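You operate a simulated robot arm through the tools that you are given. There is no shell and no other tool.

The job below is to be done with a simulated two-armed robot. You get a single attempt, and the scene is never put back.

JOB
Wipe up the spill on the top of the cooling bench with the green cloth and put it back.

The check looks at the end state, three seconds after you hand in, the way a careful person would. Anything else that was tipped, shoved, dropped, spilled or broken makes it a failure. Flat cloth is picked up by pressing the open fingertips on it (5 to 10 N) and closing them slowly along it; thin cloth reads only 2 to 8 mm in the jaws.

ROBOT AND FRAMES
Two 7-joint arms with two-finger parallel grippers on one trunk, on a base that drives. Base frame: it is fixed to the floor where the robot stands at the start and does not move with it; the origin is under the middle of the robot, x ahead of it, y to its left, z up; the surface under the hand at the start is at about z = 800. Lengths are in mm, angles in degrees, forces in N, time in s.
The left shoulder is at the start at [50, 177, 1079], the right one opposite. With the tool pointing down near the work surface each hand reaches from about 220 to 700 mm from the robot's upright axis, wherever it stands, measured 20 degrees to its own side. Payload 3.43 kg a hand.
The TCP of each hand is the grasp point between the finger pads, 34 mm short of the fingertips. In the tool frame z runs along the fingers and y along their closing line. The gripper opens to 128 mm. The fingers are 24 mm wide and 12 mm thick; the gripper's body (48 by 130 mm) begins 96 mm behind the TCP.
Orientation is that of the tool frame in the base frame, as a unit quaternion [w, x, y, z]. With the fingers straight down and closing along the base's y, the tool's x points along the base's -x, its y along +y and its z along -z.

CONTROLS
- The arms move only by the tool servo_tool. It takes "left_series", "right_series" or both (then of equal length, played together; a hand with none holds still); each is a list of rows, each a list of 6 numbers: the shift along the tool's x, y, z in m, then the turn, a rotation vector about the tool's x, y, z in degrees. In form: [[dx, dy, dz, wx, wy, wz], ...]. A call has 1 to 20 rows; each row shifts and turns the commanded pose from where the row before left it, along the tool's axes as they then stand. "left_jaw" and "right_jaw" are, for a hand that has rows, the opening, from 0 (shut) to 1 (fully open), set as the call begins (left out, the last holds). Rows are played at 5 a second. More than 50 mm and 8.6 degrees between two rows, or a gripper value outside its range, and nothing of the call is played. A pose out of reach is approached as far as the arm can. The call stops where the force on the tool passes 40 N (or 10 N more than at its start, if that is more) or the arm is blocked; 0.2 s more then pass. Each finger travels about 108 mm/s and halts on what it meets, pressing with about 27 N; the grip force reading is that of the motor and also rises with nothing between the fingers. The clock runs only during rows and for 0.2 s after the last one: add rows that do not move to give the fingers time. It gives the time, the measured TCP pose, the force on the tool (base axes), the opening and the grip force at its end, in the units of the frame above (readings bear some noise), with the torque about the TCP (base axes, N m) and any sound that the robot's microphone picked up.
- Cameras (640 x 400 px; columns grow to the right, rows downward): "scene" is now at [152.1, 7.5, 1225.9]; the picture's right is [0.09, -1.00, 0.00], its down [-0.70, -0.06, -0.72] and it looks along [0.71, 0.06, -0.70] (base axes); focal length 258 px, centre (320, 200). "left" rides on the left gripper at [76, 11, -160] in its tool frame; the picture's right is [-0.15, 0.99, 0.00], its down [-0.88, -0.13, -0.46] and it looks along [-0.45, -0.07, 0.89] (tool axes); focal length 234 px, centre (320, 200). "right" rides on the right gripper at [76, -11, -160] in its tool frame; the picture's right is [0.15, 0.99, 0.00], its down [-0.88, 0.13, -0.46] and it looks along [-0.45, 0.07, 0.89] (tool axes); focal length 234 px, centre (320, 200). There is no depth. A picture from a camera that has moved, and an enlarged one, comes with that camera's place and axes in the base frame and with its lens.
- snapshot(camera): a new picture of that camera. It takes no simulated time.
- raise_lower(by): slides the trunk up (or, below 0, down) by that many mm; the arms and the scene camera ride with it, the base frame stays. It gives what a move gives, with no picture.
- roll_base(legs): drives the robot by 1 to 6 legs, each [ahead, turn to the left] in mm and degrees, along the robot's own axes; the way and the turn of a leg run together, so that a leg with both is an arc; at most 1500 mm and 180 degrees a leg. The arms and the cameras ride along, it lands a little off, and it stops where it bumps. It gives what a move gives.
- turn_head(pan, tilt): turns the head with the scene camera to pan (to the left, within 80 degrees either way) and tilt (down, from -29 to 69), counted from straight ahead of the robot. It gives what a move gives.
- inspect(camera, box): a new picture of the part [left, top, right, bottom] of that camera's present view, enlarged. It takes no simulated time.
- sign_off(): hands the job in; it is judged then, once.

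Places have to be worked out from the pictures, the camera data and where the tool is seen. Open the grippers and draw the arms clear of the work before you hand the job in, unless the task says otherwise.

The tools are called after "Request:" as name(argument=value, ...) on one line, values as JSON. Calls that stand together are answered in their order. servo_tool: Moves the arms, as the interface text tells. Its arguments: {"type":"object","properties":{"left_series":{"type":"array","items":{"type":"array","items":{"type":"number"}}},"left_jaw":{"type":"number"},"right_series":{"type":"array","items":{"type":"array","items":{"type":"number"}}},"right_jaw":{"type":"number"}},"required":[]} The other tools are called the same way: raise_lower (by) slides the trunk up or down; roll_base (legs) drives the base; turn_head (pan, tilt) turns the head that bears the scene camera; snapshot (camera) takes a picture; inspect (camera, box) takes an enlarged picture of a part of a camera's view; sign_off () hands the job in.

At the start:

```text
time_s: 0.0
left_tool_pos: [305.2, 150.4, 573.6]
left_tool_rot: [0.381, 0.094, 0.916, -0.084]
left_wrist_force: [0.4, 0.0, -0.4]
left_torque: [0.02, 0.0, -0.02]
left_gripper_width: 128.0
left_gripper_force: 0.1
right_tool_pos: [433.0, -82.4, 1023.1]
right_tool_rot: [0.002, 0.001, 1.0, 0.002]
right_wrist_force: [-0.1, 0.4, -0.3]
right_torque: [-0.01, 0.0, -0.01]
right_gripper_width: 128.2
right_gripper_force: 0.1
trunk travel left (down, up): [-250.0, 151.0]
robot x, y, heading: [1.5, -3.4, 0.3]
head pan, tilt: [4.9, 44.3]
```

scene: 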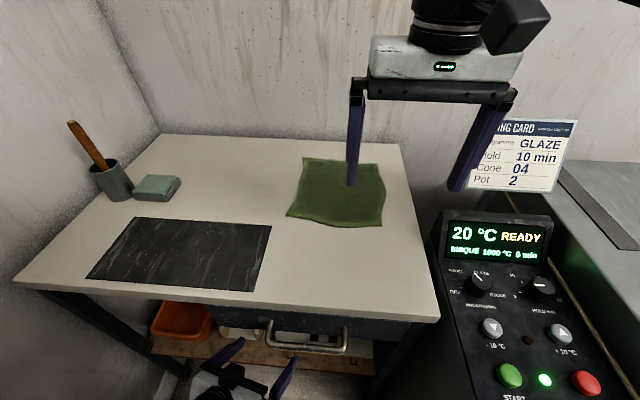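
right: 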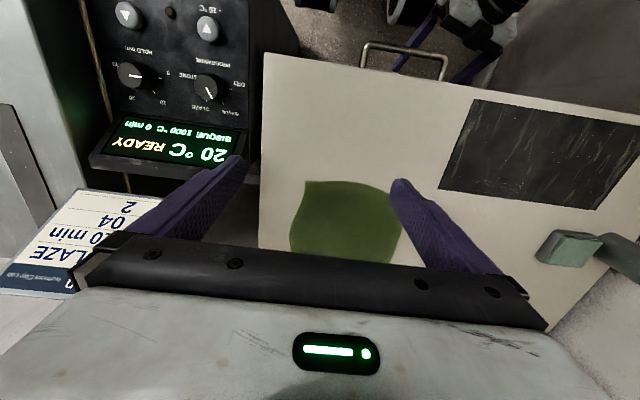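
left: 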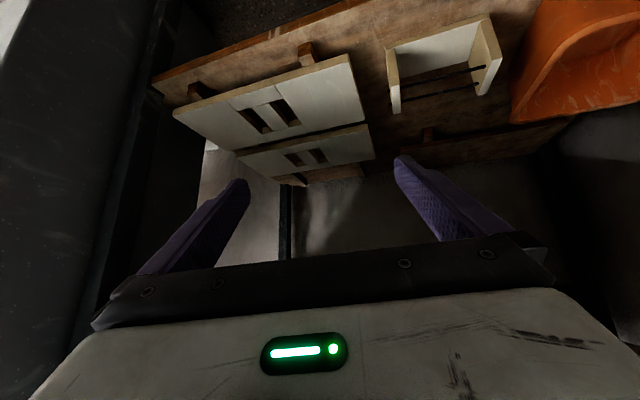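

I'll look closer at the bench top to find the spill before moving anything.

Request:
inspect(camera="scene", box=[60, 120, 300, 300])

Request:
inspect(camera="scene", box=[240, 130, 460, 330])

Request:
inspect(camera="scene", box=[120, 280, 400, 400])

Request:
inspect(camera="scene", box=[420, 100, 640, 400])

```text
2.22 times, centred on (180, 210) of scene
camera zoom: at [152.1, 7.5, 1225.9], right [0.09, -1.0, 0.0], down [-0.7, -0.06, -0.72], along [0.71, 0.06, -0.7], focal length 572 px, centre (631, 178)
```

zoom: 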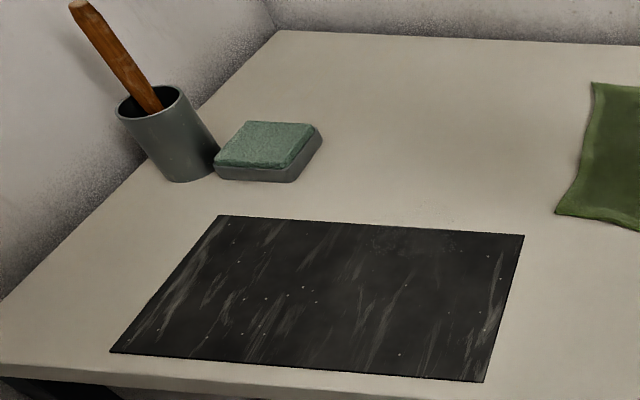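

```text
2.00 times, centred on (350, 230) of scene
camera zoom: at [152.1, 7.5, 1225.9], right [0.09, -1.0, 0.0], down [-0.7, -0.06, -0.72], along [0.71, 0.06, -0.7], focal length 515 px, centre (260, 140)
```

zoom: 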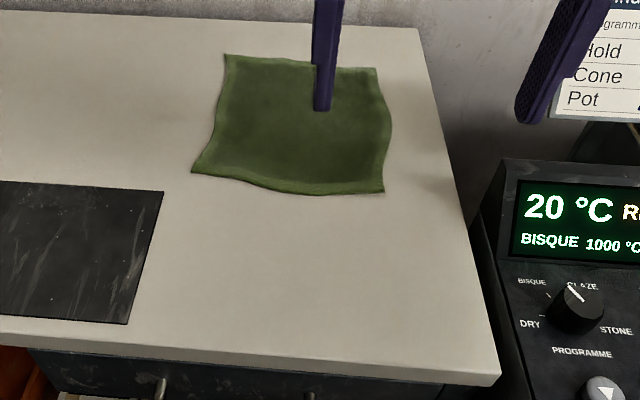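

```text
2.29 times, centred on (260, 340) of scene
camera zoom: at [152.1, 7.5, 1225.9], right [0.09, -1.0, 0.0], down [-0.7, -0.06, -0.72], along [0.71, 0.06, -0.7], focal length 589 px, centre (457, -120)
```

zoom: 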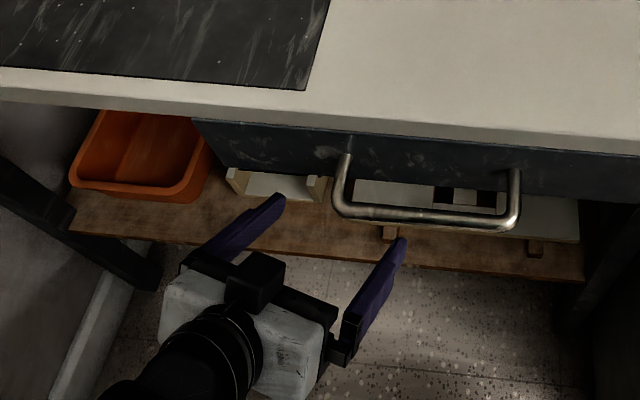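

```text
1.33 times, centred on (530, 250) of scene
camera zoom: at [152.1, 7.5, 1225.9], right [0.09, -1.0, 0.0], down [-0.7, -0.06, -0.72], along [0.71, 0.06, -0.7], focal length 344 px, centre (40, 133)
```

zoom: 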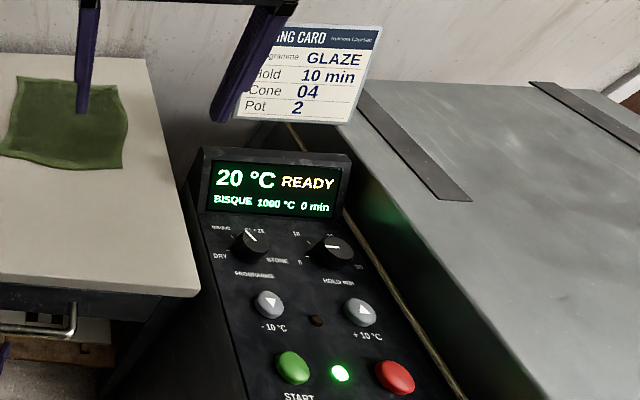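

There is a faint mottled area at the back edge of the dark slab; I'll zoom in on it and other spots.

Request:
inspect(camera="scene", box=[180, 190, 290, 260])

Request:
inspect(camera="scene", box=[370, 170, 450, 320])

Request:
inspect(camera="right", box=[380, 60, 640, 280])

Request:
inspect(camera="scene", box=[160, 130, 310, 220])

Request:
inspect(camera="scene", box=[80, 215, 280, 300])

```text
5.71 times, centred on (235, 225) of scene
camera zoom: at [152.1, 7.5, 1225.9], right [0.09, -1.0, 0.0], down [-0.7, -0.06, -0.72], along [0.71, 0.06, -0.7], focal length 1472 px, centre (806, 57)
```

zoom: 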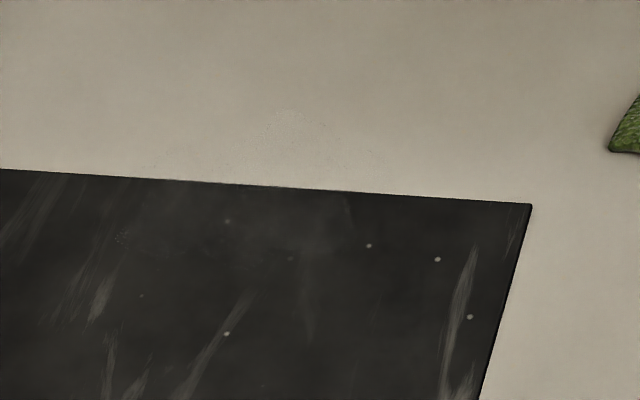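

```text
2.67 times, centred on (410, 245) of scene
camera zoom: at [152.1, 7.5, 1225.9], right [0.09, -1.0, 0.0], down [-0.7, -0.06, -0.72], along [0.71, 0.06, -0.7], focal length 687 px, centre (80, 80)
```

zoom: 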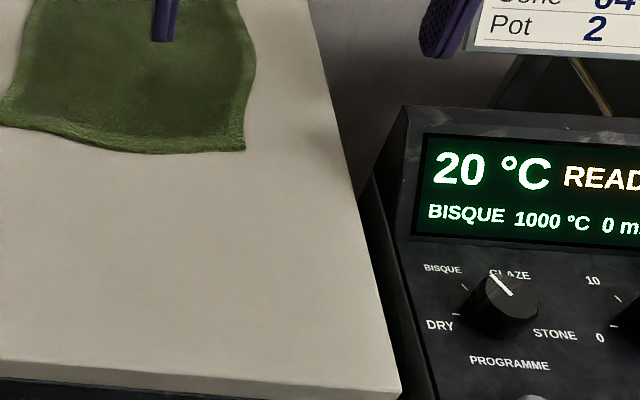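

```text
1.82 times, centred on (510, 170) of right
camera zoom: at [356.0, -95.3, 1181.6], right [-0.15, 0.99, 0.0], down [0.88, 0.13, 0.46], along [0.45, 0.07, -0.89], focal length 426 px, centre (-26, 254)
```

zoom: 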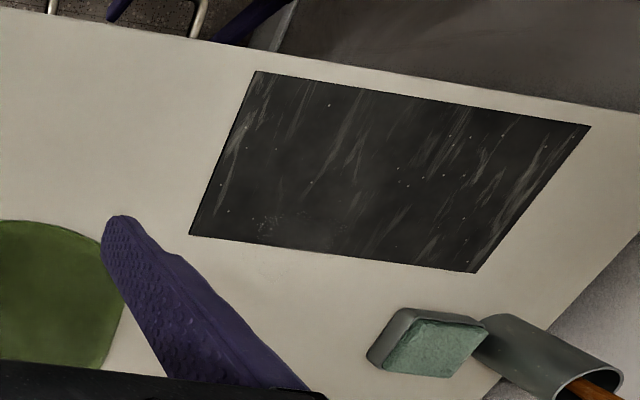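

```text
4.27 times, centred on (235, 175) of scene
camera zoom: at [152.1, 7.5, 1225.9], right [0.09, -1.0, 0.0], down [-0.7, -0.06, -0.72], along [0.71, 0.06, -0.7], focal length 1099 px, centre (683, 307)
```

zoom: 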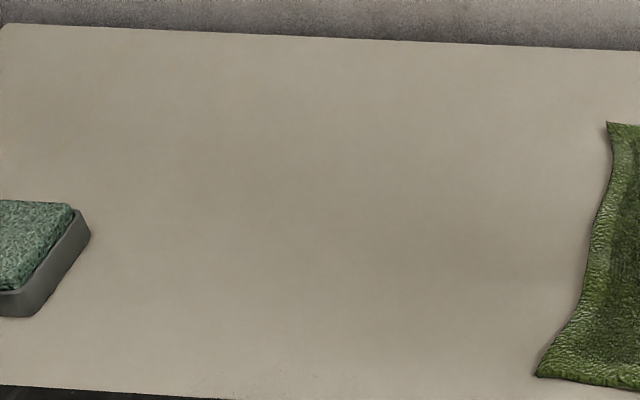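

```text
3.20 times, centred on (180, 258) of scene
camera zoom: at [152.1, 7.5, 1225.9], right [0.09, -1.0, 0.0], down [-0.7, -0.06, -0.72], along [0.71, 0.06, -0.7], focal length 824 px, centre (768, 16)
```

zoom: 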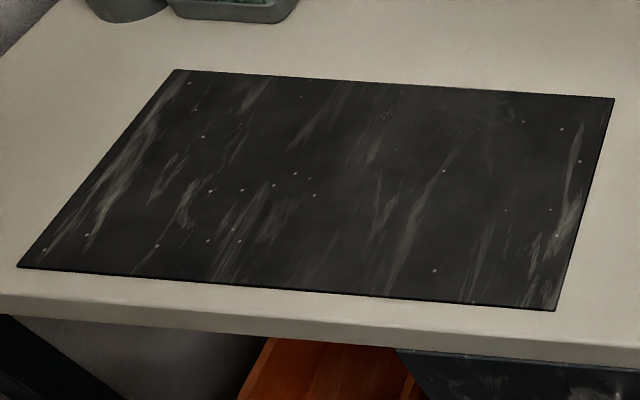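

The spill looks like a faint clear patch straddling the back edge of the dark slab near (500, 250), and the cloth is centred near (640, 5). Before moving arms I look to both sides to check clearances.

Request:
turn_head(pan=-45, tilt=50)

Request:
snapshot(camera="scene")

Request:
turn_head(pan=30, tilt=60)

Request:
snapshot(camera="scene")

```text
time_s: 1.2
left_tool_pos: [306.2, 150.2, 572.3]
left_tool_rot: [0.381, 0.094, 0.916, -0.082]
left_wrist_force: [0.5, -0.7, 0.7]
left_torque: [-0.01, 0.0, -0.04]
left_gripper_width: 128.3
left_gripper_force: 0.0
right_tool_pos: [432.3, -82.4, 1022.6]
right_tool_rot: [0.001, 0.001, 1.0, 0.002]
right_wrist_force: [0.0, -0.5, 0.1]
right_torque: [0.0, 0.03, 0.05]
right_gripper_width: 128.1
right_gripper_force: 0.0
trunk travel left (down, up): [-250.0, 151.0]
robot x, y, heading: [-2.8, 0.9, -0.2]
head pan, tilt: [-45.0, 50.0]
```

```text
taken
camera scene: at [125.0, -53.9, 1218.0], right [-0.71, -0.71, 0.0], down [-0.54, 0.54, -0.64], along [0.45, -0.45, -0.77], focal length 258 px, centre (320, 200)
```

scene: 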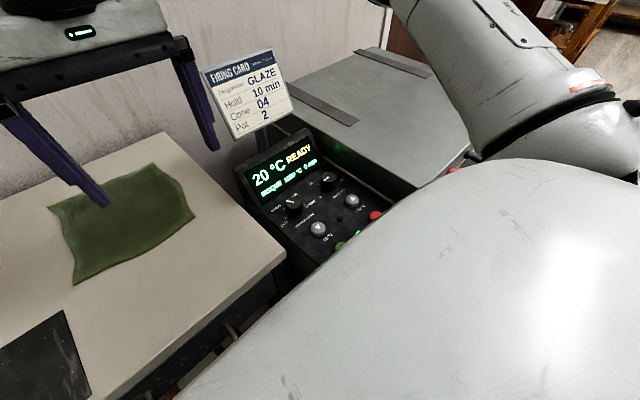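

```text
time_s: 2.6
left_tool_pos: [305.3, 150.5, 573.6]
left_tool_rot: [0.381, 0.094, 0.916, -0.082]
left_wrist_force: [0.1, -0.2, -0.2]
left_torque: [-0.02, 0.02, -0.01]
left_gripper_width: 127.9
left_gripper_force: 0.1
right_tool_pos: [432.4, -82.8, 1022.3]
right_tool_rot: [0.002, 0.001, 1.0, 0.002]
right_wrist_force: [-0.3, 0.4, -0.6]
right_torque: [0.01, 0.01, -0.03]
right_gripper_width: 128.1
right_gripper_force: 0.0
trunk travel left (down, up): [-250.0, 151.0]
robot x, y, heading: [4.3, -1.1, 0.1]
head pan, tilt: [30.0, 60.0]
```

```text
taken
camera scene: at [128.2, 33.8, 1205.4], right [0.5, -0.87, 0.0], down [-0.75, -0.43, -0.5], along [0.43, 0.25, -0.87], focal length 258 px, centre (320, 200)
```

scene: 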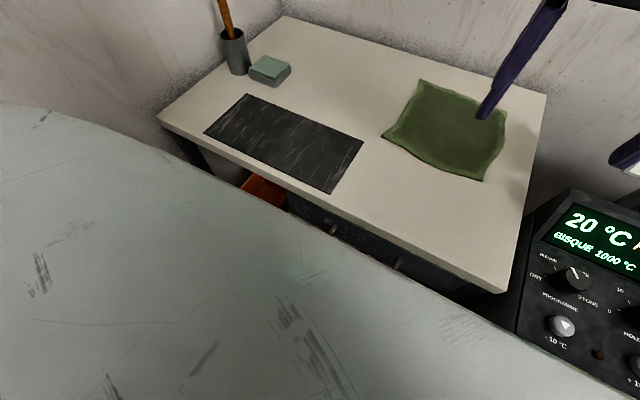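

The views show both arms clear to the sides, with the spill-side bench open above. I move the right hand back, right and up a bit out of the workspace, and draw the left hand back from the bench front.

Request:
servo_tool(left_series=[[0.0101, 0.0006, -0.0104, 0, 0, 0], [0.0101, 0.0006, -0.0104, 0, 0, 0], [0.0101, 0.0006, -0.0104, 0, 0, 0], [0.0101, 0.0006, -0.0104, 0, 0, 0], [0.0101, 0.0006, -0.0104, 0, 0, 0]], right_series=[[0.02, -0.02, -0.01, 0, 0, 0], [0.02, -0.02, -0.01, 0, 0, 0], [0.02, -0.02, -0.01, 0, 0, 0], [0.02, -0.02, -0.01, 0, 0, 0], [0.02, -0.02, -0.01, 0, 0, 0]])

Request:
snapshot(camera="scene")

Request:
snapshot(camera="left")

```text
time_s: 3.9
left_tool_pos: [237.1, 172.1, 573.3]
left_tool_rot: [0.382, 0.092, 0.916, -0.081]
left_wrist_force: [0.2, 0.2, -0.4]
left_torque: [0.0, 0.0, 0.05]
left_gripper_width: 128.1
left_gripper_force: 0.2
right_tool_pos: [333.0, -183.3, 1072.1]
right_tool_rot: [0.001, 0.001, 1.0, 0.002]
right_wrist_force: [0.2, -0.8, -0.4]
right_torque: [-0.01, -0.01, -0.01]
right_gripper_width: 128.2
right_gripper_force: 0.0
trunk travel left (down, up): [-250.0, 151.0]
robot x, y, heading: [0.8, -3.1, 0.1]
head pan, tilt: [30.0, 60.0]
```

```text
taken
camera scene: at [128.0, 33.7, 1205.4], right [0.5, -0.87, 0.0], down [-0.75, -0.43, -0.5], along [0.43, 0.25, -0.87], focal length 258 px, centre (320, 200)
```

scene: 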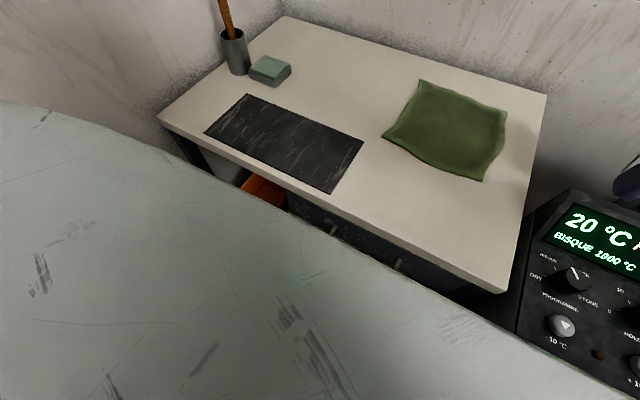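

```text
taken
camera left: at [76.8, 227.5, 629.2], right [0.33, 0.94, 0.03], down [0.27, -0.12, 0.96], along [0.9, -0.31, -0.29], focal length 234 px, centre (320, 200)
```

left: 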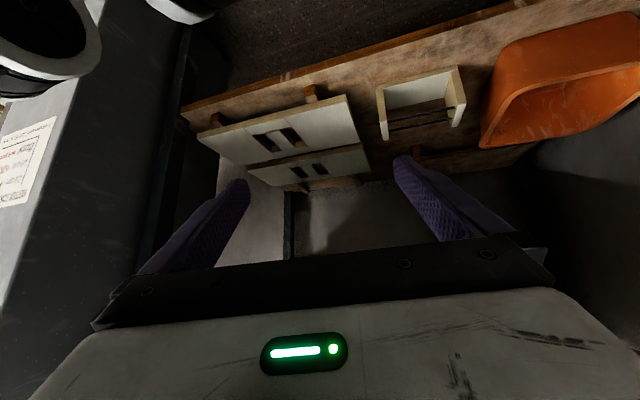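

Left hand is now clear of the bench front. I raise it vertically about 400 mm, keeping slightly back.

Request:
servo_tool(left_series=[[-0.0272, -0.0007, -0.0295, 0, 0, 0], [-0.0272, -0.0007, -0.0295, 0, 0, 0], [-0.0272, -0.0007, -0.0295, 0, 0, 0], [-0.0272, -0.0007, -0.0295, 0, 0, 0], [-0.0272, -0.0007, -0.0295, 0, 0, 0]])

Request:
snapshot(camera="scene")

Request:
snapshot(camera="left")

```text
time_s: 5.0
left_tool_pos: [233.8, 182.2, 688.3]
left_tool_rot: [0.381, 0.094, 0.916, -0.083]
left_wrist_force: [0.1, 0.3, -0.1]
left_torque: [-0.05, 0.0, 0.02]
left_gripper_width: 128.0
left_gripper_force: 0.0
left hand out of reach, approached as far as the arm can: row 3, 4, 5
right_tool_pos: [333.7, -184.0, 1072.5]
right_tool_rot: [0.002, 0.001, 1.0, 0.002]
right_wrist_force: [0.0, -0.7, 0.5]
right_torque: [0.01, 0.0, 0.01]
right_gripper_width: 128.1
right_gripper_force: 0.0
trunk travel left (down, up): [-250.0, 151.0]
robot x, y, heading: [-0.6, 3.9, 0.2]
head pan, tilt: [30.0, 60.0]
```

```text
taken
camera scene: at [128.2, 33.8, 1205.4], right [0.5, -0.87, 0.0], down [-0.75, -0.43, -0.5], along [0.43, 0.25, -0.87], focal length 258 px, centre (320, 200)
```

scene: 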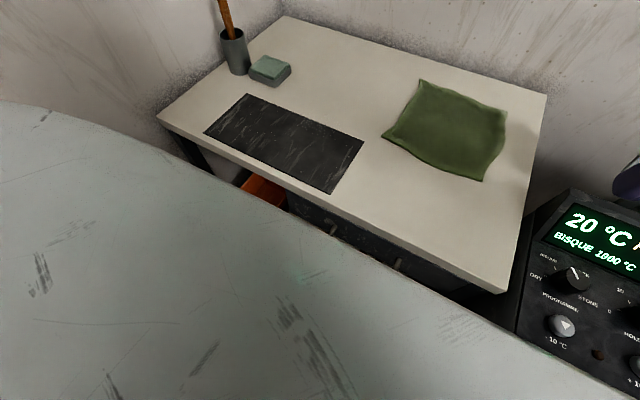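

```text
taken
camera left: at [74.0, 238.6, 744.7], right [0.33, 0.94, 0.02], down [0.27, -0.12, 0.96], along [0.9, -0.31, -0.29], focal length 234 px, centre (320, 200)
```

left: 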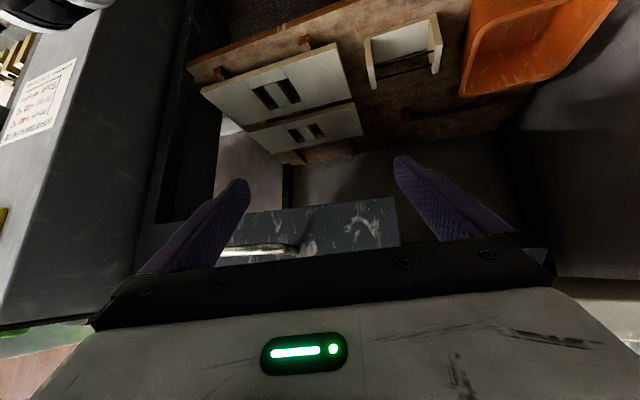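

The arm is cramped when tilted this close to the body. I'll turn the tool to point straight down in place (that swings the wrist forward over the hand), then go up.

Request:
servo_tool(left_series=[[0, 0, 0, -1.24, 5.62, -1.39], [0, 0, 0, -1.24, 5.62, -1.39], [0, 0, 0, -1.24, 5.62, -1.39], [0, 0, 0, -1.24, 5.62, -1.39], [0, 0, 0, -1.24, 5.62, -1.39], [0, 0, 0, -1.24, 5.62, -1.39], [0, 0, 0, -1.24, 5.62, -1.39], [0, 0, 0, -1.24, 5.62, -1.39], [0, 0, 0, 0, 0, 0]])

Request:
snapshot(camera="left")

```text
time_s: 7.0
left_tool_pos: [234.6, 254.8, 654.9]
left_tool_rot: [-0.004, 0.036, 0.994, 0.104]
left_wrist_force: [0.2, 0.4, 0.0]
left_torque: [-0.01, 0.01, 0.0]
left_gripper_width: 128.0
left_gripper_force: 0.1
left hand out of reach, approached as far as the arm can: row 1, 2, 3
right_tool_pos: [332.7, -184.4, 1071.7]
right_tool_rot: [0.002, 0.001, 1.0, 0.002]
right_wrist_force: [0.3, -0.6, -0.4]
right_torque: [-0.01, -0.03, -0.03]
right_gripper_width: 127.8
right_gripper_force: 0.1
trunk travel left (down, up): [-250.0, 151.0]
robot x, y, heading: [0.9, 0.5, 0.2]
head pan, tilt: [30.0, 60.0]
stopped in row 9 (left hand): the arm was blocked; the commanded pose is now the measured one
```

```text
taken
camera left: at [160.0, 239.0, 815.0], right [0.22, 0.95, 0.2], down [0.87, -0.29, 0.4], along [0.44, 0.09, -0.89], focal length 234 px, centre (320, 200)
```

left: 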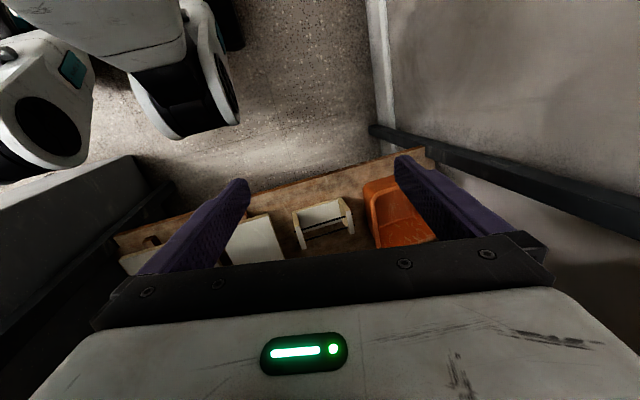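

The arm reports blocked with no tool force; I look to the left to see how the arm sits.

Request:
turn_head(pan=70, tilt=55)

Request:
snapshot(camera="scene")

Request:
snapshot(camera="right")

```text
time_s: 8.1
left_tool_pos: [233.8, 255.2, 654.2]
left_tool_rot: [-0.005, 0.036, 0.994, 0.104]
left_wrist_force: [1.1, -0.4, 0.1]
left_torque: [0.03, -0.01, -0.02]
left_gripper_width: 127.6
left_gripper_force: 0.0
right_tool_pos: [333.0, -184.5, 1072.1]
right_tool_rot: [0.001, 0.001, 1.0, 0.001]
right_wrist_force: [-0.1, -0.2, 0.2]
right_torque: [-0.01, 0.0, 0.03]
right_gripper_width: 127.9
right_gripper_force: 0.0
trunk travel left (down, up): [-250.0, 151.0]
robot x, y, heading: [0.0, 0.0, -0.1]
head pan, tilt: [70.0, 55.0]
```

```text
taken
camera scene: at [95.2, 68.3, 1211.5], right [0.94, -0.34, 0.0], down [-0.28, -0.77, -0.57], along [0.2, 0.54, -0.82], focal length 258 px, centre (320, 200)
```

scene: 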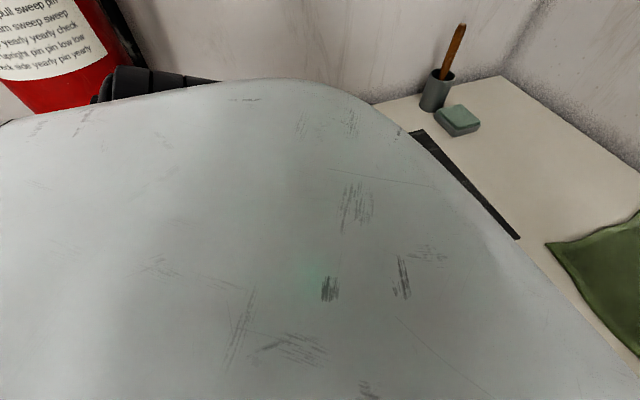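

```text
taken
camera right: at [256.1, -196.1, 1231.5], right [-0.14, 0.99, 0.0], down [0.88, 0.13, 0.46], along [0.45, 0.07, -0.89], focal length 234 px, centre (320, 200)
```

right: 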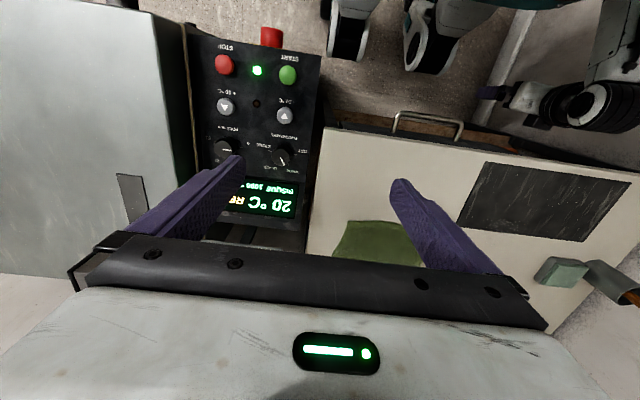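

There's a fire extinguisher on the left; I zoom there and on the right-camera view of the left arm.

Request:
inspect(camera="scene", box=[0, 0, 300, 160])

Request:
inspect(camera="right", box=[320, 0, 640, 200])

Request:
turn_head(pan=80, tilt=25)

Request:
snapshot(camera="scene")

```text
2.13 times, centred on (150, 80) of scene
camera zoom: at [95.2, 68.3, 1211.5], right [0.94, -0.34, 0.0], down [-0.28, -0.77, -0.57], along [0.2, 0.54, -0.82], focal length 550 px, centre (683, 456)
```

zoom: 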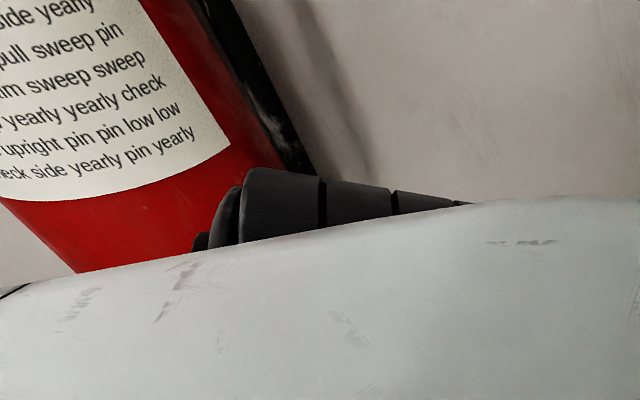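

```text
2.00 times, centred on (480, 100) of right
camera zoom: at [256.1, -196.1, 1231.5], right [-0.14, 0.99, 0.0], down [0.88, 0.13, 0.46], along [0.45, 0.07, -0.89], focal length 468 px, centre (0, 400)
```

zoom: 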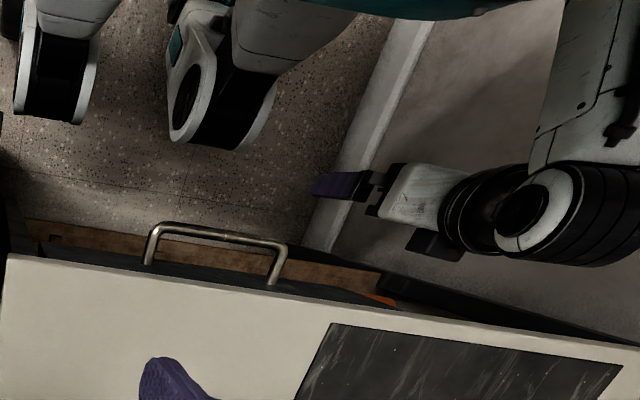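

```text
time_s: 9.0
left_tool_pos: [234.1, 255.2, 655.5]
left_tool_rot: [-0.004, 0.037, 0.994, 0.104]
left_wrist_force: [0.3, -0.6, 0.4]
left_torque: [-0.02, -0.02, 0.01]
left_gripper_width: 127.9
left_gripper_force: 0.1
right_tool_pos: [333.1, -183.3, 1071.7]
right_tool_rot: [0.003, 0.001, 1.0, 0.001]
right_wrist_force: [0.8, 0.0, -0.2]
right_torque: [0.0, 0.01, -0.02]
right_gripper_width: 128.0
right_gripper_force: 0.0
trunk travel left (down, up): [-250.0, 151.0]
robot x, y, heading: [0.7, -1.3, -0.0]
head pan, tilt: [80.0, 25.0]
```

```text
taken
camera scene: at [86.5, 91.3, 1255.4], right [0.98, -0.17, 0.0], down [-0.07, -0.42, -0.91], along [0.16, 0.89, -0.42], focal length 258 px, centre (320, 200)
```

scene: 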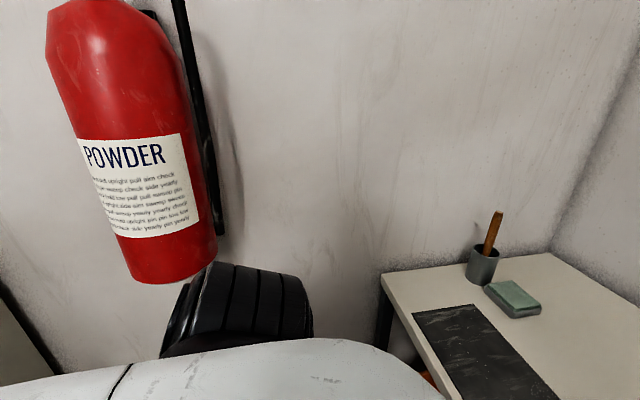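

The left elbow sits close to the wall-hung extinguisher, so the folded-in left arm is a hazard; I'll bring the left arm back to near its original comfortable low pose and do the job with the right arm instead.

Request:
servo_tool(left_series=[[0, -0.01, 0.02, 0, 0, 0], [0, -0.01, 0.02, 0, 0, 0], [0, -0.01, 0.02, 0, 0, 0], [0, -0.01, 0.02, 0, 0, 0], [0, 0, 0, 2.43, -5.84, 0.31], [0, 0, 0, 2.43, -5.84, 0.31], [0, 0, 0, 2.43, -5.84, 0.31], [0, 0, 0, 2.43, -5.84, 0.31], [0, 0, 0, 2.43, -5.84, 0.31], [0, 0, 0, 2.43, -5.84, 0.31], [0, 0, 0, 2.43, -5.84, 0.31], [0, 0, 0, 2.43, -5.84, 0.31]])

Request:
snapshot(camera="scene")

Request:
snapshot(camera="right")

```text
time_s: 11.6
left_tool_pos: [231.6, 231.1, 567.0]
left_tool_rot: [0.381, 0.093, 0.916, -0.084]
left_wrist_force: [0.4, 0.1, 0.6]
left_torque: [0.01, 0.01, 0.01]
left_gripper_width: 128.0
left_gripper_force: 0.1
right_tool_pos: [333.6, -184.1, 1072.5]
right_tool_rot: [0.001, 0.0, 1.0, 0.002]
right_wrist_force: [0.5, 0.6, -0.5]
right_torque: [-0.05, 0.02, 0.01]
right_gripper_width: 128.2
right_gripper_force: 0.0
trunk travel left (down, up): [-250.0, 151.0]
robot x, y, heading: [-1.8, 1.1, 0.0]
head pan, tilt: [80.0, 25.0]
```

```text
taken
camera scene: at [86.5, 91.4, 1255.5], right [0.98, -0.17, 0.0], down [-0.07, -0.42, -0.91], along [0.16, 0.89, -0.42], focal length 258 px, centre (320, 200)
```

scene: 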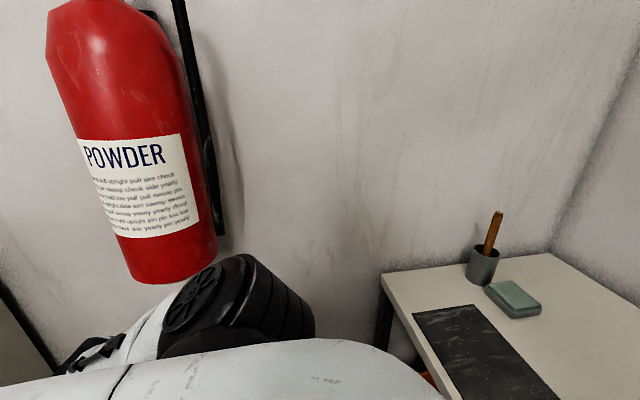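

```text
taken
camera right: at [256.1, -195.9, 1231.5], right [-0.14, 0.99, 0.0], down [0.88, 0.13, 0.46], along [0.45, 0.07, -0.89], focal length 234 px, centre (320, 200)
```

right: 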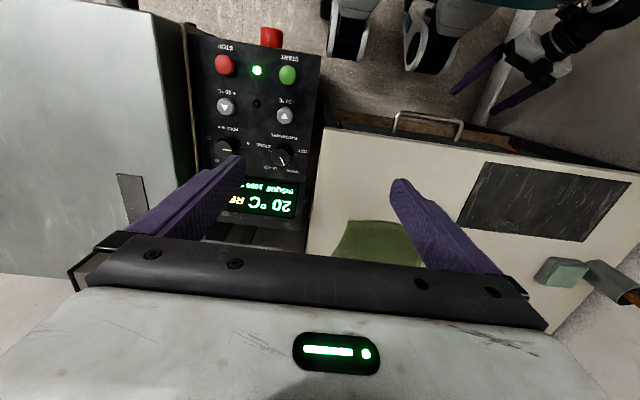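

I return the left hand fully to its original spot and check the elbow's distance to the extinguisher there.

Request:
servo_tool(left_series=[[-0.0114, -0.0122, 0.0132, 0, 0, 0], [-0.0114, -0.0122, 0.0132, 0, 0, 0], [-0.0114, -0.0122, 0.0132, 0, 0, 0], [-0.0114, -0.0122, 0.0132, 0, 0, 0], [-0.0114, -0.0122, 0.0132, 0, 0, 0]])

Request:
snapshot(camera="scene")

Request:
inspect(camera="right", box=[300, 0, 640, 200])

```text
time_s: 12.8
left_tool_pos: [302.1, 150.1, 568.2]
left_tool_rot: [0.379, 0.095, 0.917, -0.084]
left_wrist_force: [-0.2, 0.0, 0.5]
left_torque: [0.02, -0.02, 0.01]
left_gripper_width: 128.3
left_gripper_force: 0.1
right_tool_pos: [333.6, -183.2, 1073.2]
right_tool_rot: [0.002, 0.002, 1.0, 0.002]
right_wrist_force: [0.4, 0.4, -0.4]
right_torque: [0.02, -0.01, 0.0]
right_gripper_width: 128.1
right_gripper_force: 0.1
trunk travel left (down, up): [-250.0, 151.0]
robot x, y, heading: [-0.4, 1.1, -0.1]
head pan, tilt: [80.0, 25.0]
```

```text
taken
camera scene: at [86.6, 91.2, 1255.5], right [0.98, -0.17, 0.0], down [-0.07, -0.42, -0.91], along [0.16, 0.89, -0.42], focal length 258 px, centre (320, 200)
```

scene: 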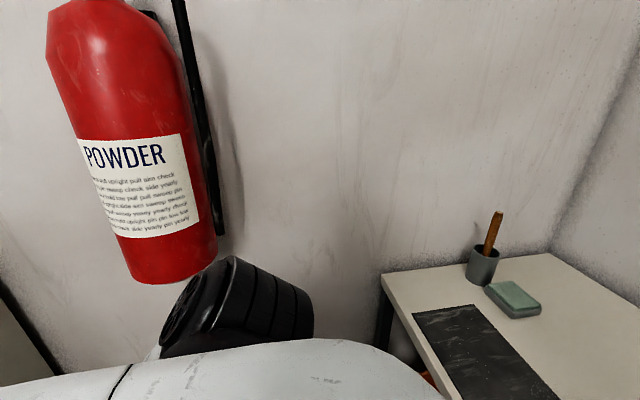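

```text
1.88 times, centred on (470, 100) of right
camera zoom: at [256.2, -196.1, 1231.4], right [-0.14, 0.99, 0.0], down [0.88, 0.13, 0.46], along [0.45, 0.07, -0.89], focal length 441 px, centre (38, 388)
```

zoom: 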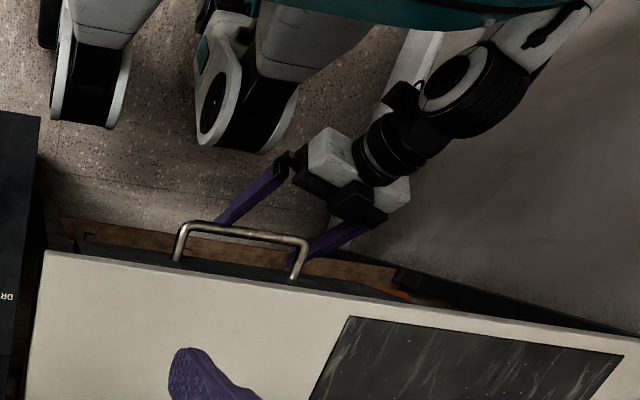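

The left elbow is close to the extinguisher, so I'll leave the left arm and the base where they are, and test whether the right arm reaches across to the spill, at height. This also gives a close look with the right camera.

Request:
turn_head(pan=15, tilt=48)

Request:
servo_tool(right_series=[[-0.01, 0.0444, 0.006, 0, 0, 0], [-0.01, 0.0444, 0.006, 0, 0, 0], [-0.01, 0.0444, 0.006, 0, 0, 0], [-0.01, 0.0444, 0.006, 0, 0, 0], [-0.01, 0.0444, 0.006, 0, 0, 0], [-0.01, 0.0444, 0.006, 0, 0, 0], [-0.01, 0.0444, 0.006, 0, 0, 0], [-0.01, 0.0444, 0.006, 0, 0, 0], [-0.01, 0.0444, 0.006, 0, 0, 0], [-0.01, 0.0444, 0.006, 0, 0, 0]])

Request:
snapshot(camera="right")

Request:
snapshot(camera="scene")

```text
time_s: 14.2
left_tool_pos: [301.6, 152.2, 568.2]
left_tool_rot: [0.38, 0.094, 0.916, -0.084]
left_wrist_force: [-0.5, 0.2, -0.2]
left_torque: [0.0, 0.03, 0.0]
left_gripper_width: 127.8
left_gripper_force: 0.1
right_tool_pos: [333.6, -183.9, 1072.5]
right_tool_rot: [0.002, 0.001, 1.0, 0.002]
right_wrist_force: [0.5, 0.0, 0.0]
right_torque: [-0.02, -0.03, 0.02]
right_gripper_width: 127.9
right_gripper_force: 0.1
trunk travel left (down, up): [-250.0, 151.0]
robot x, y, heading: [1.5, 1.2, 0.0]
head pan, tilt: [15.0, 48.0]
```

```text
time_s: 16.6
left_tool_pos: [301.8, 150.5, 568.5]
left_tool_rot: [0.38, 0.095, 0.916, -0.083]
left_wrist_force: [-0.2, -0.5, 0.0]
left_torque: [0.01, 0.01, -0.03]
left_gripper_width: 128.1
left_gripper_force: 0.1
right_tool_pos: [446.1, 142.6, 1031.0]
right_tool_rot: [-0.007, 0.042, 0.999, 0.017]
right_wrist_force: [-0.1, -0.2, 0.1]
right_torque: [0.01, -0.01, 0.03]
right_gripper_width: 128.1
right_gripper_force: 0.0
right hand out of reach, approached as far as the arm can: row 9, 10
trunk travel left (down, up): [-250.0, 151.0]
robot x, y, heading: [-1.6, -2.3, -0.1]
head pan, tilt: [15.0, 48.0]
stopped in row 10 (right hand): the arm was blocked; the commanded pose is now the measured one
```

```text
taken
camera right: at [370.4, 130.7, 1191.7], right [-0.06, 1.0, 0.04], down [0.89, 0.04, 0.45], along [0.44, 0.06, -0.89], focal length 234 px, centre (320, 200)
```

right: 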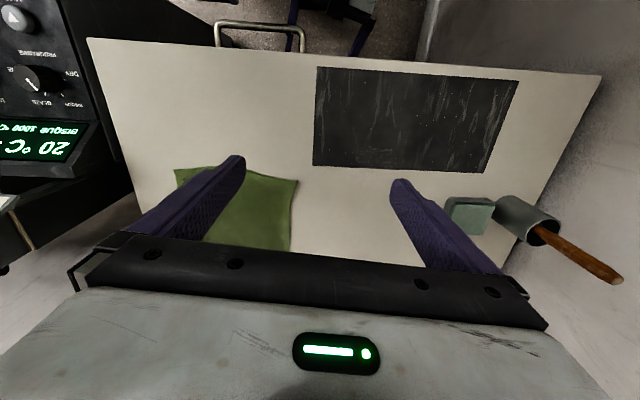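

```text
taken
camera scene: at [146.8, 20.7, 1220.7], right [0.26, -0.97, 0.0], down [-0.72, -0.19, -0.67], along [0.65, 0.17, -0.74], focal length 258 px, centre (320, 200)
```

scene: 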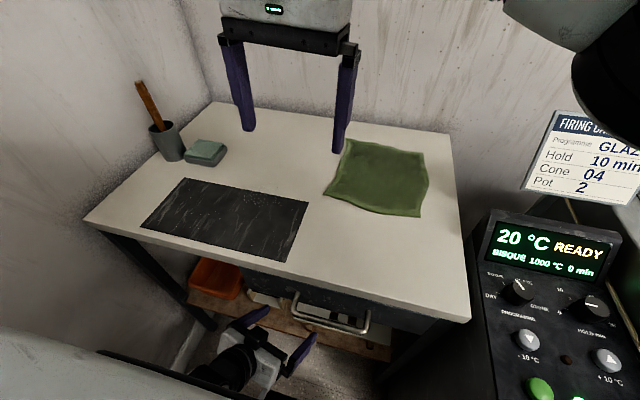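

The right hand got to (446, 143) then hit a reach limit, perhaps from wrist yaw. First I zoom on the spill from here.

Request:
inspect(camera="right", box=[290, 60, 530, 210])

Request:
inspect(camera="right", box=[300, 130, 420, 205])

Request:
inspect(camera="right", box=[80, 30, 330, 190])

```text
2.67 times, centred on (410, 135) of right
camera zoom: at [370.4, 130.7, 1191.7], right [-0.06, 1.0, 0.04], down [0.89, 0.04, 0.45], along [0.44, 0.06, -0.89], focal length 624 px, centre (80, 373)
```

zoom: 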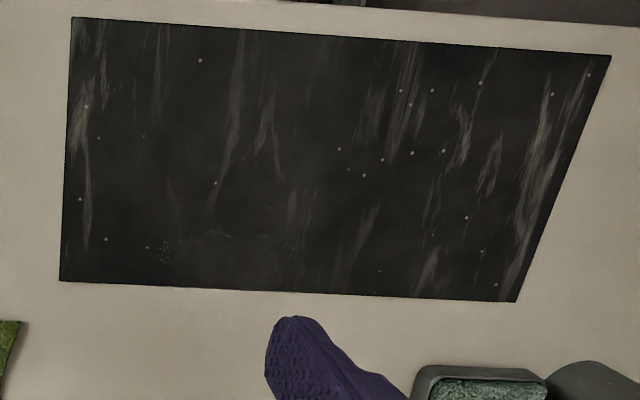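

```text
5.33 times, centred on (360, 168) of right
camera zoom: at [370.4, 130.7, 1191.7], right [-0.06, 1.0, 0.04], down [0.89, 0.04, 0.45], along [0.44, 0.06, -0.89], focal length 1249 px, centre (107, 373)
```

zoom: 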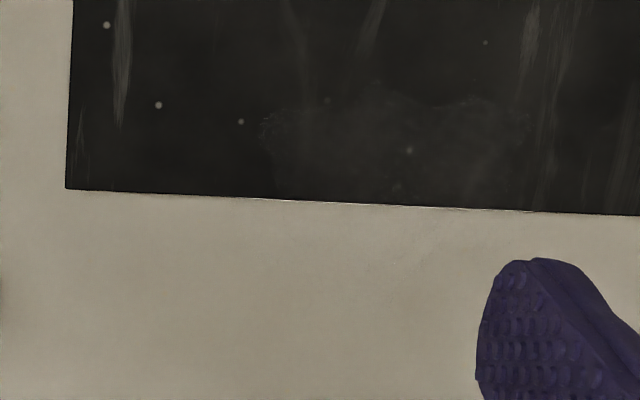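

```text
2.50 times, centred on (205, 110) of right
camera zoom: at [370.4, 130.7, 1191.7], right [-0.06, 1.0, 0.04], down [0.89, 0.04, 0.45], along [0.44, 0.06, -0.89], focal length 585 px, centre (608, 425)
```

zoom: 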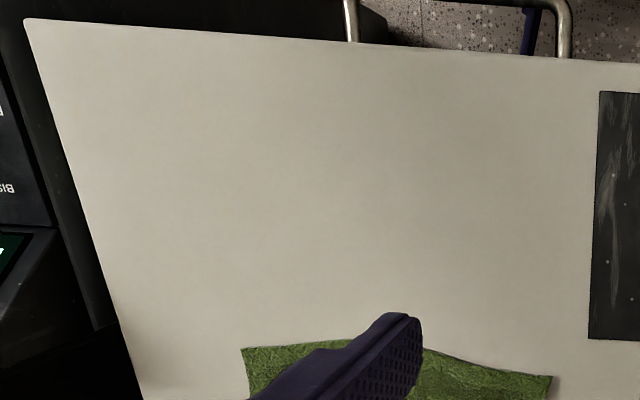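

The spill spans roughly x 455–535, y 200–295, straddling the slab's back edge. I try yawing the right tool with the reach direction to gain reach.

Request:
servo_tool(right_series=[[0, 0, 0, 0, 0, -7], [0, 0, 0, 0, 0, -7], [0, 0, 0, 0, 0, -7], [0, 0, 0, 0, 0, -7], [0, 0, 0, 0, 0, -7], [0, 0, 0, 0, 0, 0]])

```text
time_s: 18.0
left_tool_pos: [301.3, 151.5, 569.2]
left_tool_rot: [0.381, 0.094, 0.916, -0.083]
left_wrist_force: [-0.2, -0.2, -0.3]
left_torque: [0.0, 0.01, -0.01]
left_gripper_width: 127.9
left_gripper_force: 0.0
right_tool_pos: [445.9, 141.0, 1032.8]
right_tool_rot: [0.0, -0.262, 0.965, 0.018]
right_wrist_force: [0.0, -1.0, -0.1]
right_torque: [0.0, -0.01, 0.03]
right_gripper_width: 127.9
right_gripper_force: 0.1
trunk travel left (down, up): [-250.0, 151.0]
robot x, y, heading: [-3.1, 1.1, -0.1]
head pan, tilt: [15.0, 48.0]
```

Yaw went fine (about 30° left). Now I try continuing toward the spill at the same height.

Request:
servo_tool(right_series=[[-0.0244, 0.017, 0, 0, 0, 0], [-0.0244, 0.017, 0, 0, 0, 0], [-0.0244, 0.017, 0, 0, 0, 0], [-0.0244, 0.017, 0, 0, 0, 0], [0, 0, 0, 0, 0, 0]])

```text
time_s: 19.4
left_tool_pos: [301.9, 151.5, 567.9]
left_tool_rot: [0.38, 0.095, 0.916, -0.084]
left_wrist_force: [0.2, 0.3, 0.3]
left_torque: [-0.01, 0.01, -0.01]
left_gripper_width: 127.9
left_gripper_force: 0.0
right_tool_pos: [486.1, 123.1, 1042.1]
right_tool_rot: [0.006, -0.219, 0.975, 0.039]
right_wrist_force: [0.0, 0.1, 0.3]
right_torque: [-0.01, 0.0, 0.02]
right_gripper_width: 127.8
right_gripper_force: 0.1
right hand out of reach, approached as far as the arm can: row 1, 2, 3, 4
trunk travel left (down, up): [-250.0, 151.0]
robot x, y, heading: [-0.6, -1.3, -0.1]
head pan, tilt: [15.0, 48.0]
stopped in row 5 (right hand): the arm was blocked; the commanded pose is now the measured one
```

Reach may be limited by the height (wrist far above shoulder). I lower about 110 mm here (still well above the bench) and try again.

Request:
servo_tool(right_series=[[0, 0, 0.028, 0, 0, 0], [0, 0, 0.028, 0, 0, 0], [0, 0, 0.028, 0, 0, 0], [0, 0, 0.028, 0, 0, 0], [-0.02, 0.02, 0, 0, 0, 0], [-0.02, 0.02, 0, 0, 0, 0], [-0.02, 0.02, 0, 0, 0, 0], [-0.02, 0.02, 0, 0, 0, 0], [0, 0, 0, 0, 0, 0]])

Request:
snapshot(camera="scene")

```text
time_s: 21.6
left_tool_pos: [301.9, 151.1, 568.4]
left_tool_rot: [0.38, 0.094, 0.917, -0.084]
left_wrist_force: [0.0, 0.4, -0.4]
left_torque: [0.01, -0.02, 0.0]
left_gripper_width: 127.9
left_gripper_force: 0.2
right_tool_pos: [516.5, 135.5, 934.9]
right_tool_rot: [0.008, -0.191, 0.981, 0.044]
right_wrist_force: [-0.3, 0.6, -0.2]
right_torque: [-0.01, 0.04, -0.02]
right_gripper_width: 128.4
right_gripper_force: 0.1
right hand out of reach, approached as far as the arm can: row 6, 7, 8
trunk travel left (down, up): [-250.0, 151.0]
robot x, y, heading: [2.6, 1.2, 0.2]
head pan, tilt: [15.0, 48.0]
stopped in row 9 (right hand): the arm was blocked; the commanded pose is now the measured one
```

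```text
taken
camera scene: at [146.7, 20.7, 1220.7], right [0.26, -0.97, 0.0], down [-0.72, -0.19, -0.67], along [0.65, 0.17, -0.74], focal length 258 px, centre (320, 200)
```

scene: 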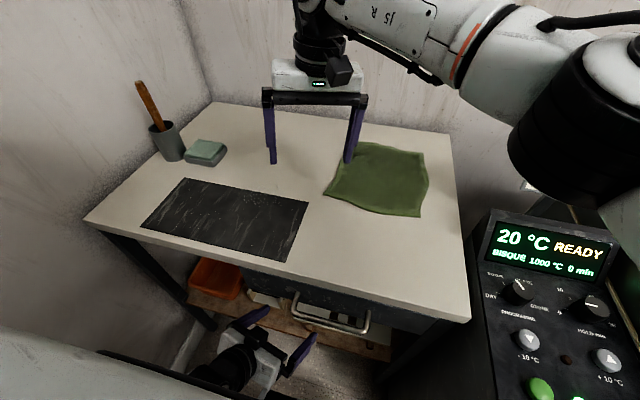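

The right arm can't swing far enough left from this stance; a modest left base turn is needed, which needs the left elbow clear of the extinguisher. I lower the left hand about 200 mm to straighten that arm and drop its elbow, and look.

Request:
servo_tool(left_series=[[0.0207, 0.0036, 0.0143, 0, 0, 0], [0.0207, 0.0036, 0.0143, 0, 0, 0], [0.0207, 0.0036, 0.0143, 0, 0, 0], [0.0207, 0.0036, 0.0143, 0, 0, 0], [0.0207, 0.0036, 0.0143, 0, 0, 0], [0.0207, 0.0036, 0.0143, 0, 0, 0], [0.0207, 0.0036, 0.0143, 0, 0, 0], [0.0207, 0.0036, 0.0143, 0, 0, 0]])

Request:
snapshot(camera="left")

Request:
turn_head(pan=80, tilt=25)

Request:
snapshot(camera="scene")

```text
time_s: 22.0
left_tool_pos: [298.5, 153.7, 548.5]
left_tool_rot: [0.382, 0.093, 0.916, -0.084]
left_wrist_force: [-9.0, 2.9, 25.5]
left_torque: [1.13, 3.92, -0.15]
left_gripper_width: 127.9
left_gripper_force: 0.0
right_tool_pos: [515.9, 133.9, 935.6]
right_tool_rot: [0.008, -0.191, 0.981, 0.043]
right_wrist_force: [0.0, -0.8, -0.5]
right_torque: [0.01, 0.01, -0.01]
right_gripper_width: 128.0
right_gripper_force: 0.1
trunk travel left (down, up): [-250.0, 151.0]
robot x, y, heading: [-0.0, -0.0, 0.1]
head pan, tilt: [15.0, 48.0]
stopped in row 2 (left hand): the force on the tool passed its limit at 126 N (the readings are from after the stop); the commanded pose is now the measured one
```

```text
taken
camera left: at [141.0, 209.4, 605.2], right [0.33, 0.94, 0.02], down [0.27, -0.12, 0.96], along [0.9, -0.31, -0.29], focal length 234 px, centre (320, 200)
```

left: 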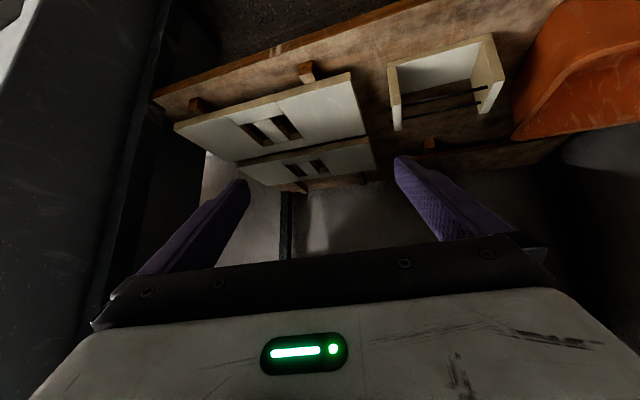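

```text
time_s: 23.4
left_tool_pos: [300.7, 152.0, 549.4]
left_tool_rot: [0.382, 0.094, 0.915, -0.085]
left_wrist_force: [-13.2, 4.5, 44.0]
left_torque: [1.9, 6.68, -0.08]
left_gripper_width: 128.0
left_gripper_force: 0.0
right_tool_pos: [516.4, 134.9, 935.8]
right_tool_rot: [0.008, -0.192, 0.98, 0.043]
right_wrist_force: [0.7, -0.1, -1.0]
right_torque: [0.02, 0.03, 0.01]
right_gripper_width: 128.0
right_gripper_force: 0.0
trunk travel left (down, up): [-250.0, 151.0]
robot x, y, heading: [-1.9, 2.3, -0.1]
head pan, tilt: [80.0, 25.0]
```

```text
taken
camera scene: at [86.5, 91.3, 1255.5], right [0.98, -0.17, 0.0], down [-0.07, -0.42, -0.91], along [0.16, 0.89, -0.42], focal length 258 px, centre (320, 200)
```

scene: 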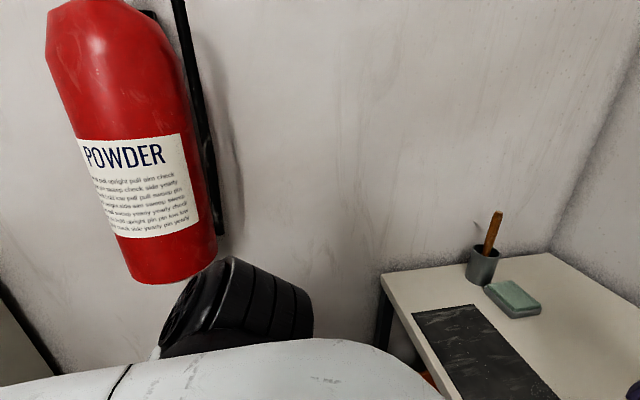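

Left tool force shows its camera mount pressed on the robot's own base, so I back it up 25 mm. From two head views I triangulate the extinguisher to be at y≥430, z≥965 and the visible black housing to be the shoulder joint (y≈265), so there's decent room for a base turn.

Request:
servo_tool(left_series=[[-0.009, 0, -0.0088, 0, 0, 0], [-0.009, 0, -0.0088, 0, 0, 0], [0, 0, 0, 0, 0, 0]])

Request:
turn_head(pan=80, tilt=60)

Request:
snapshot(camera="scene")

```text
time_s: 24.2
left_tool_pos: [299.5, 155.3, 572.8]
left_tool_rot: [0.382, 0.094, 0.915, -0.085]
left_wrist_force: [0.9, -0.1, 0.3]
left_torque: [0.01, 0.02, 0.0]
left_gripper_width: 127.9
left_gripper_force: 0.0
right_tool_pos: [516.6, 134.6, 935.9]
right_tool_rot: [0.008, -0.193, 0.98, 0.043]
right_wrist_force: [-0.9, 0.9, -0.7]
right_torque: [-0.04, 0.01, 0.04]
right_gripper_width: 128.1
right_gripper_force: 0.1
trunk travel left (down, up): [-250.0, 151.0]
robot x, y, heading: [1.4, -4.6, 0.2]
head pan, tilt: [80.0, 25.0]
```

```text
time_s: 25.2
left_tool_pos: [299.1, 154.9, 572.3]
left_tool_rot: [0.381, 0.094, 0.916, -0.085]
left_wrist_force: [-0.5, -0.2, 0.6]
left_torque: [0.02, -0.01, 0.02]
left_gripper_width: 127.8
left_gripper_force: 0.2
right_tool_pos: [516.8, 135.2, 936.5]
right_tool_rot: [0.008, -0.192, 0.98, 0.043]
right_wrist_force: [0.4, 0.0, 0.3]
right_torque: [0.0, 0.0, 0.01]
right_gripper_width: 128.1
right_gripper_force: 0.1
trunk travel left (down, up): [-250.0, 151.0]
robot x, y, heading: [-1.7, 3.0, 0.2]
head pan, tilt: [80.0, 60.0]
```

```text
taken
camera scene: at [82.0, 66.2, 1205.5], right [0.98, -0.17, 0.0], down [-0.15, -0.85, -0.5], along [0.09, 0.49, -0.87], focal length 258 px, centre (320, 200)
```

scene: 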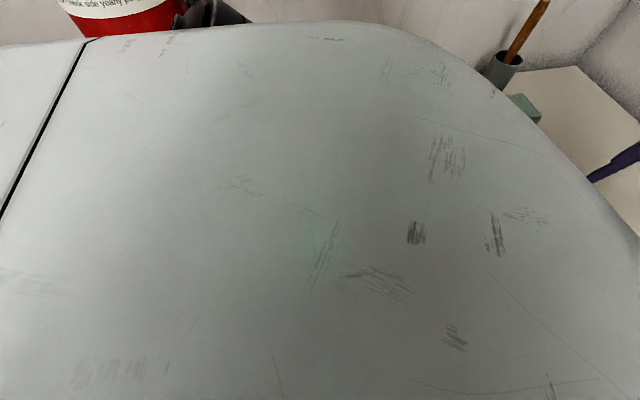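

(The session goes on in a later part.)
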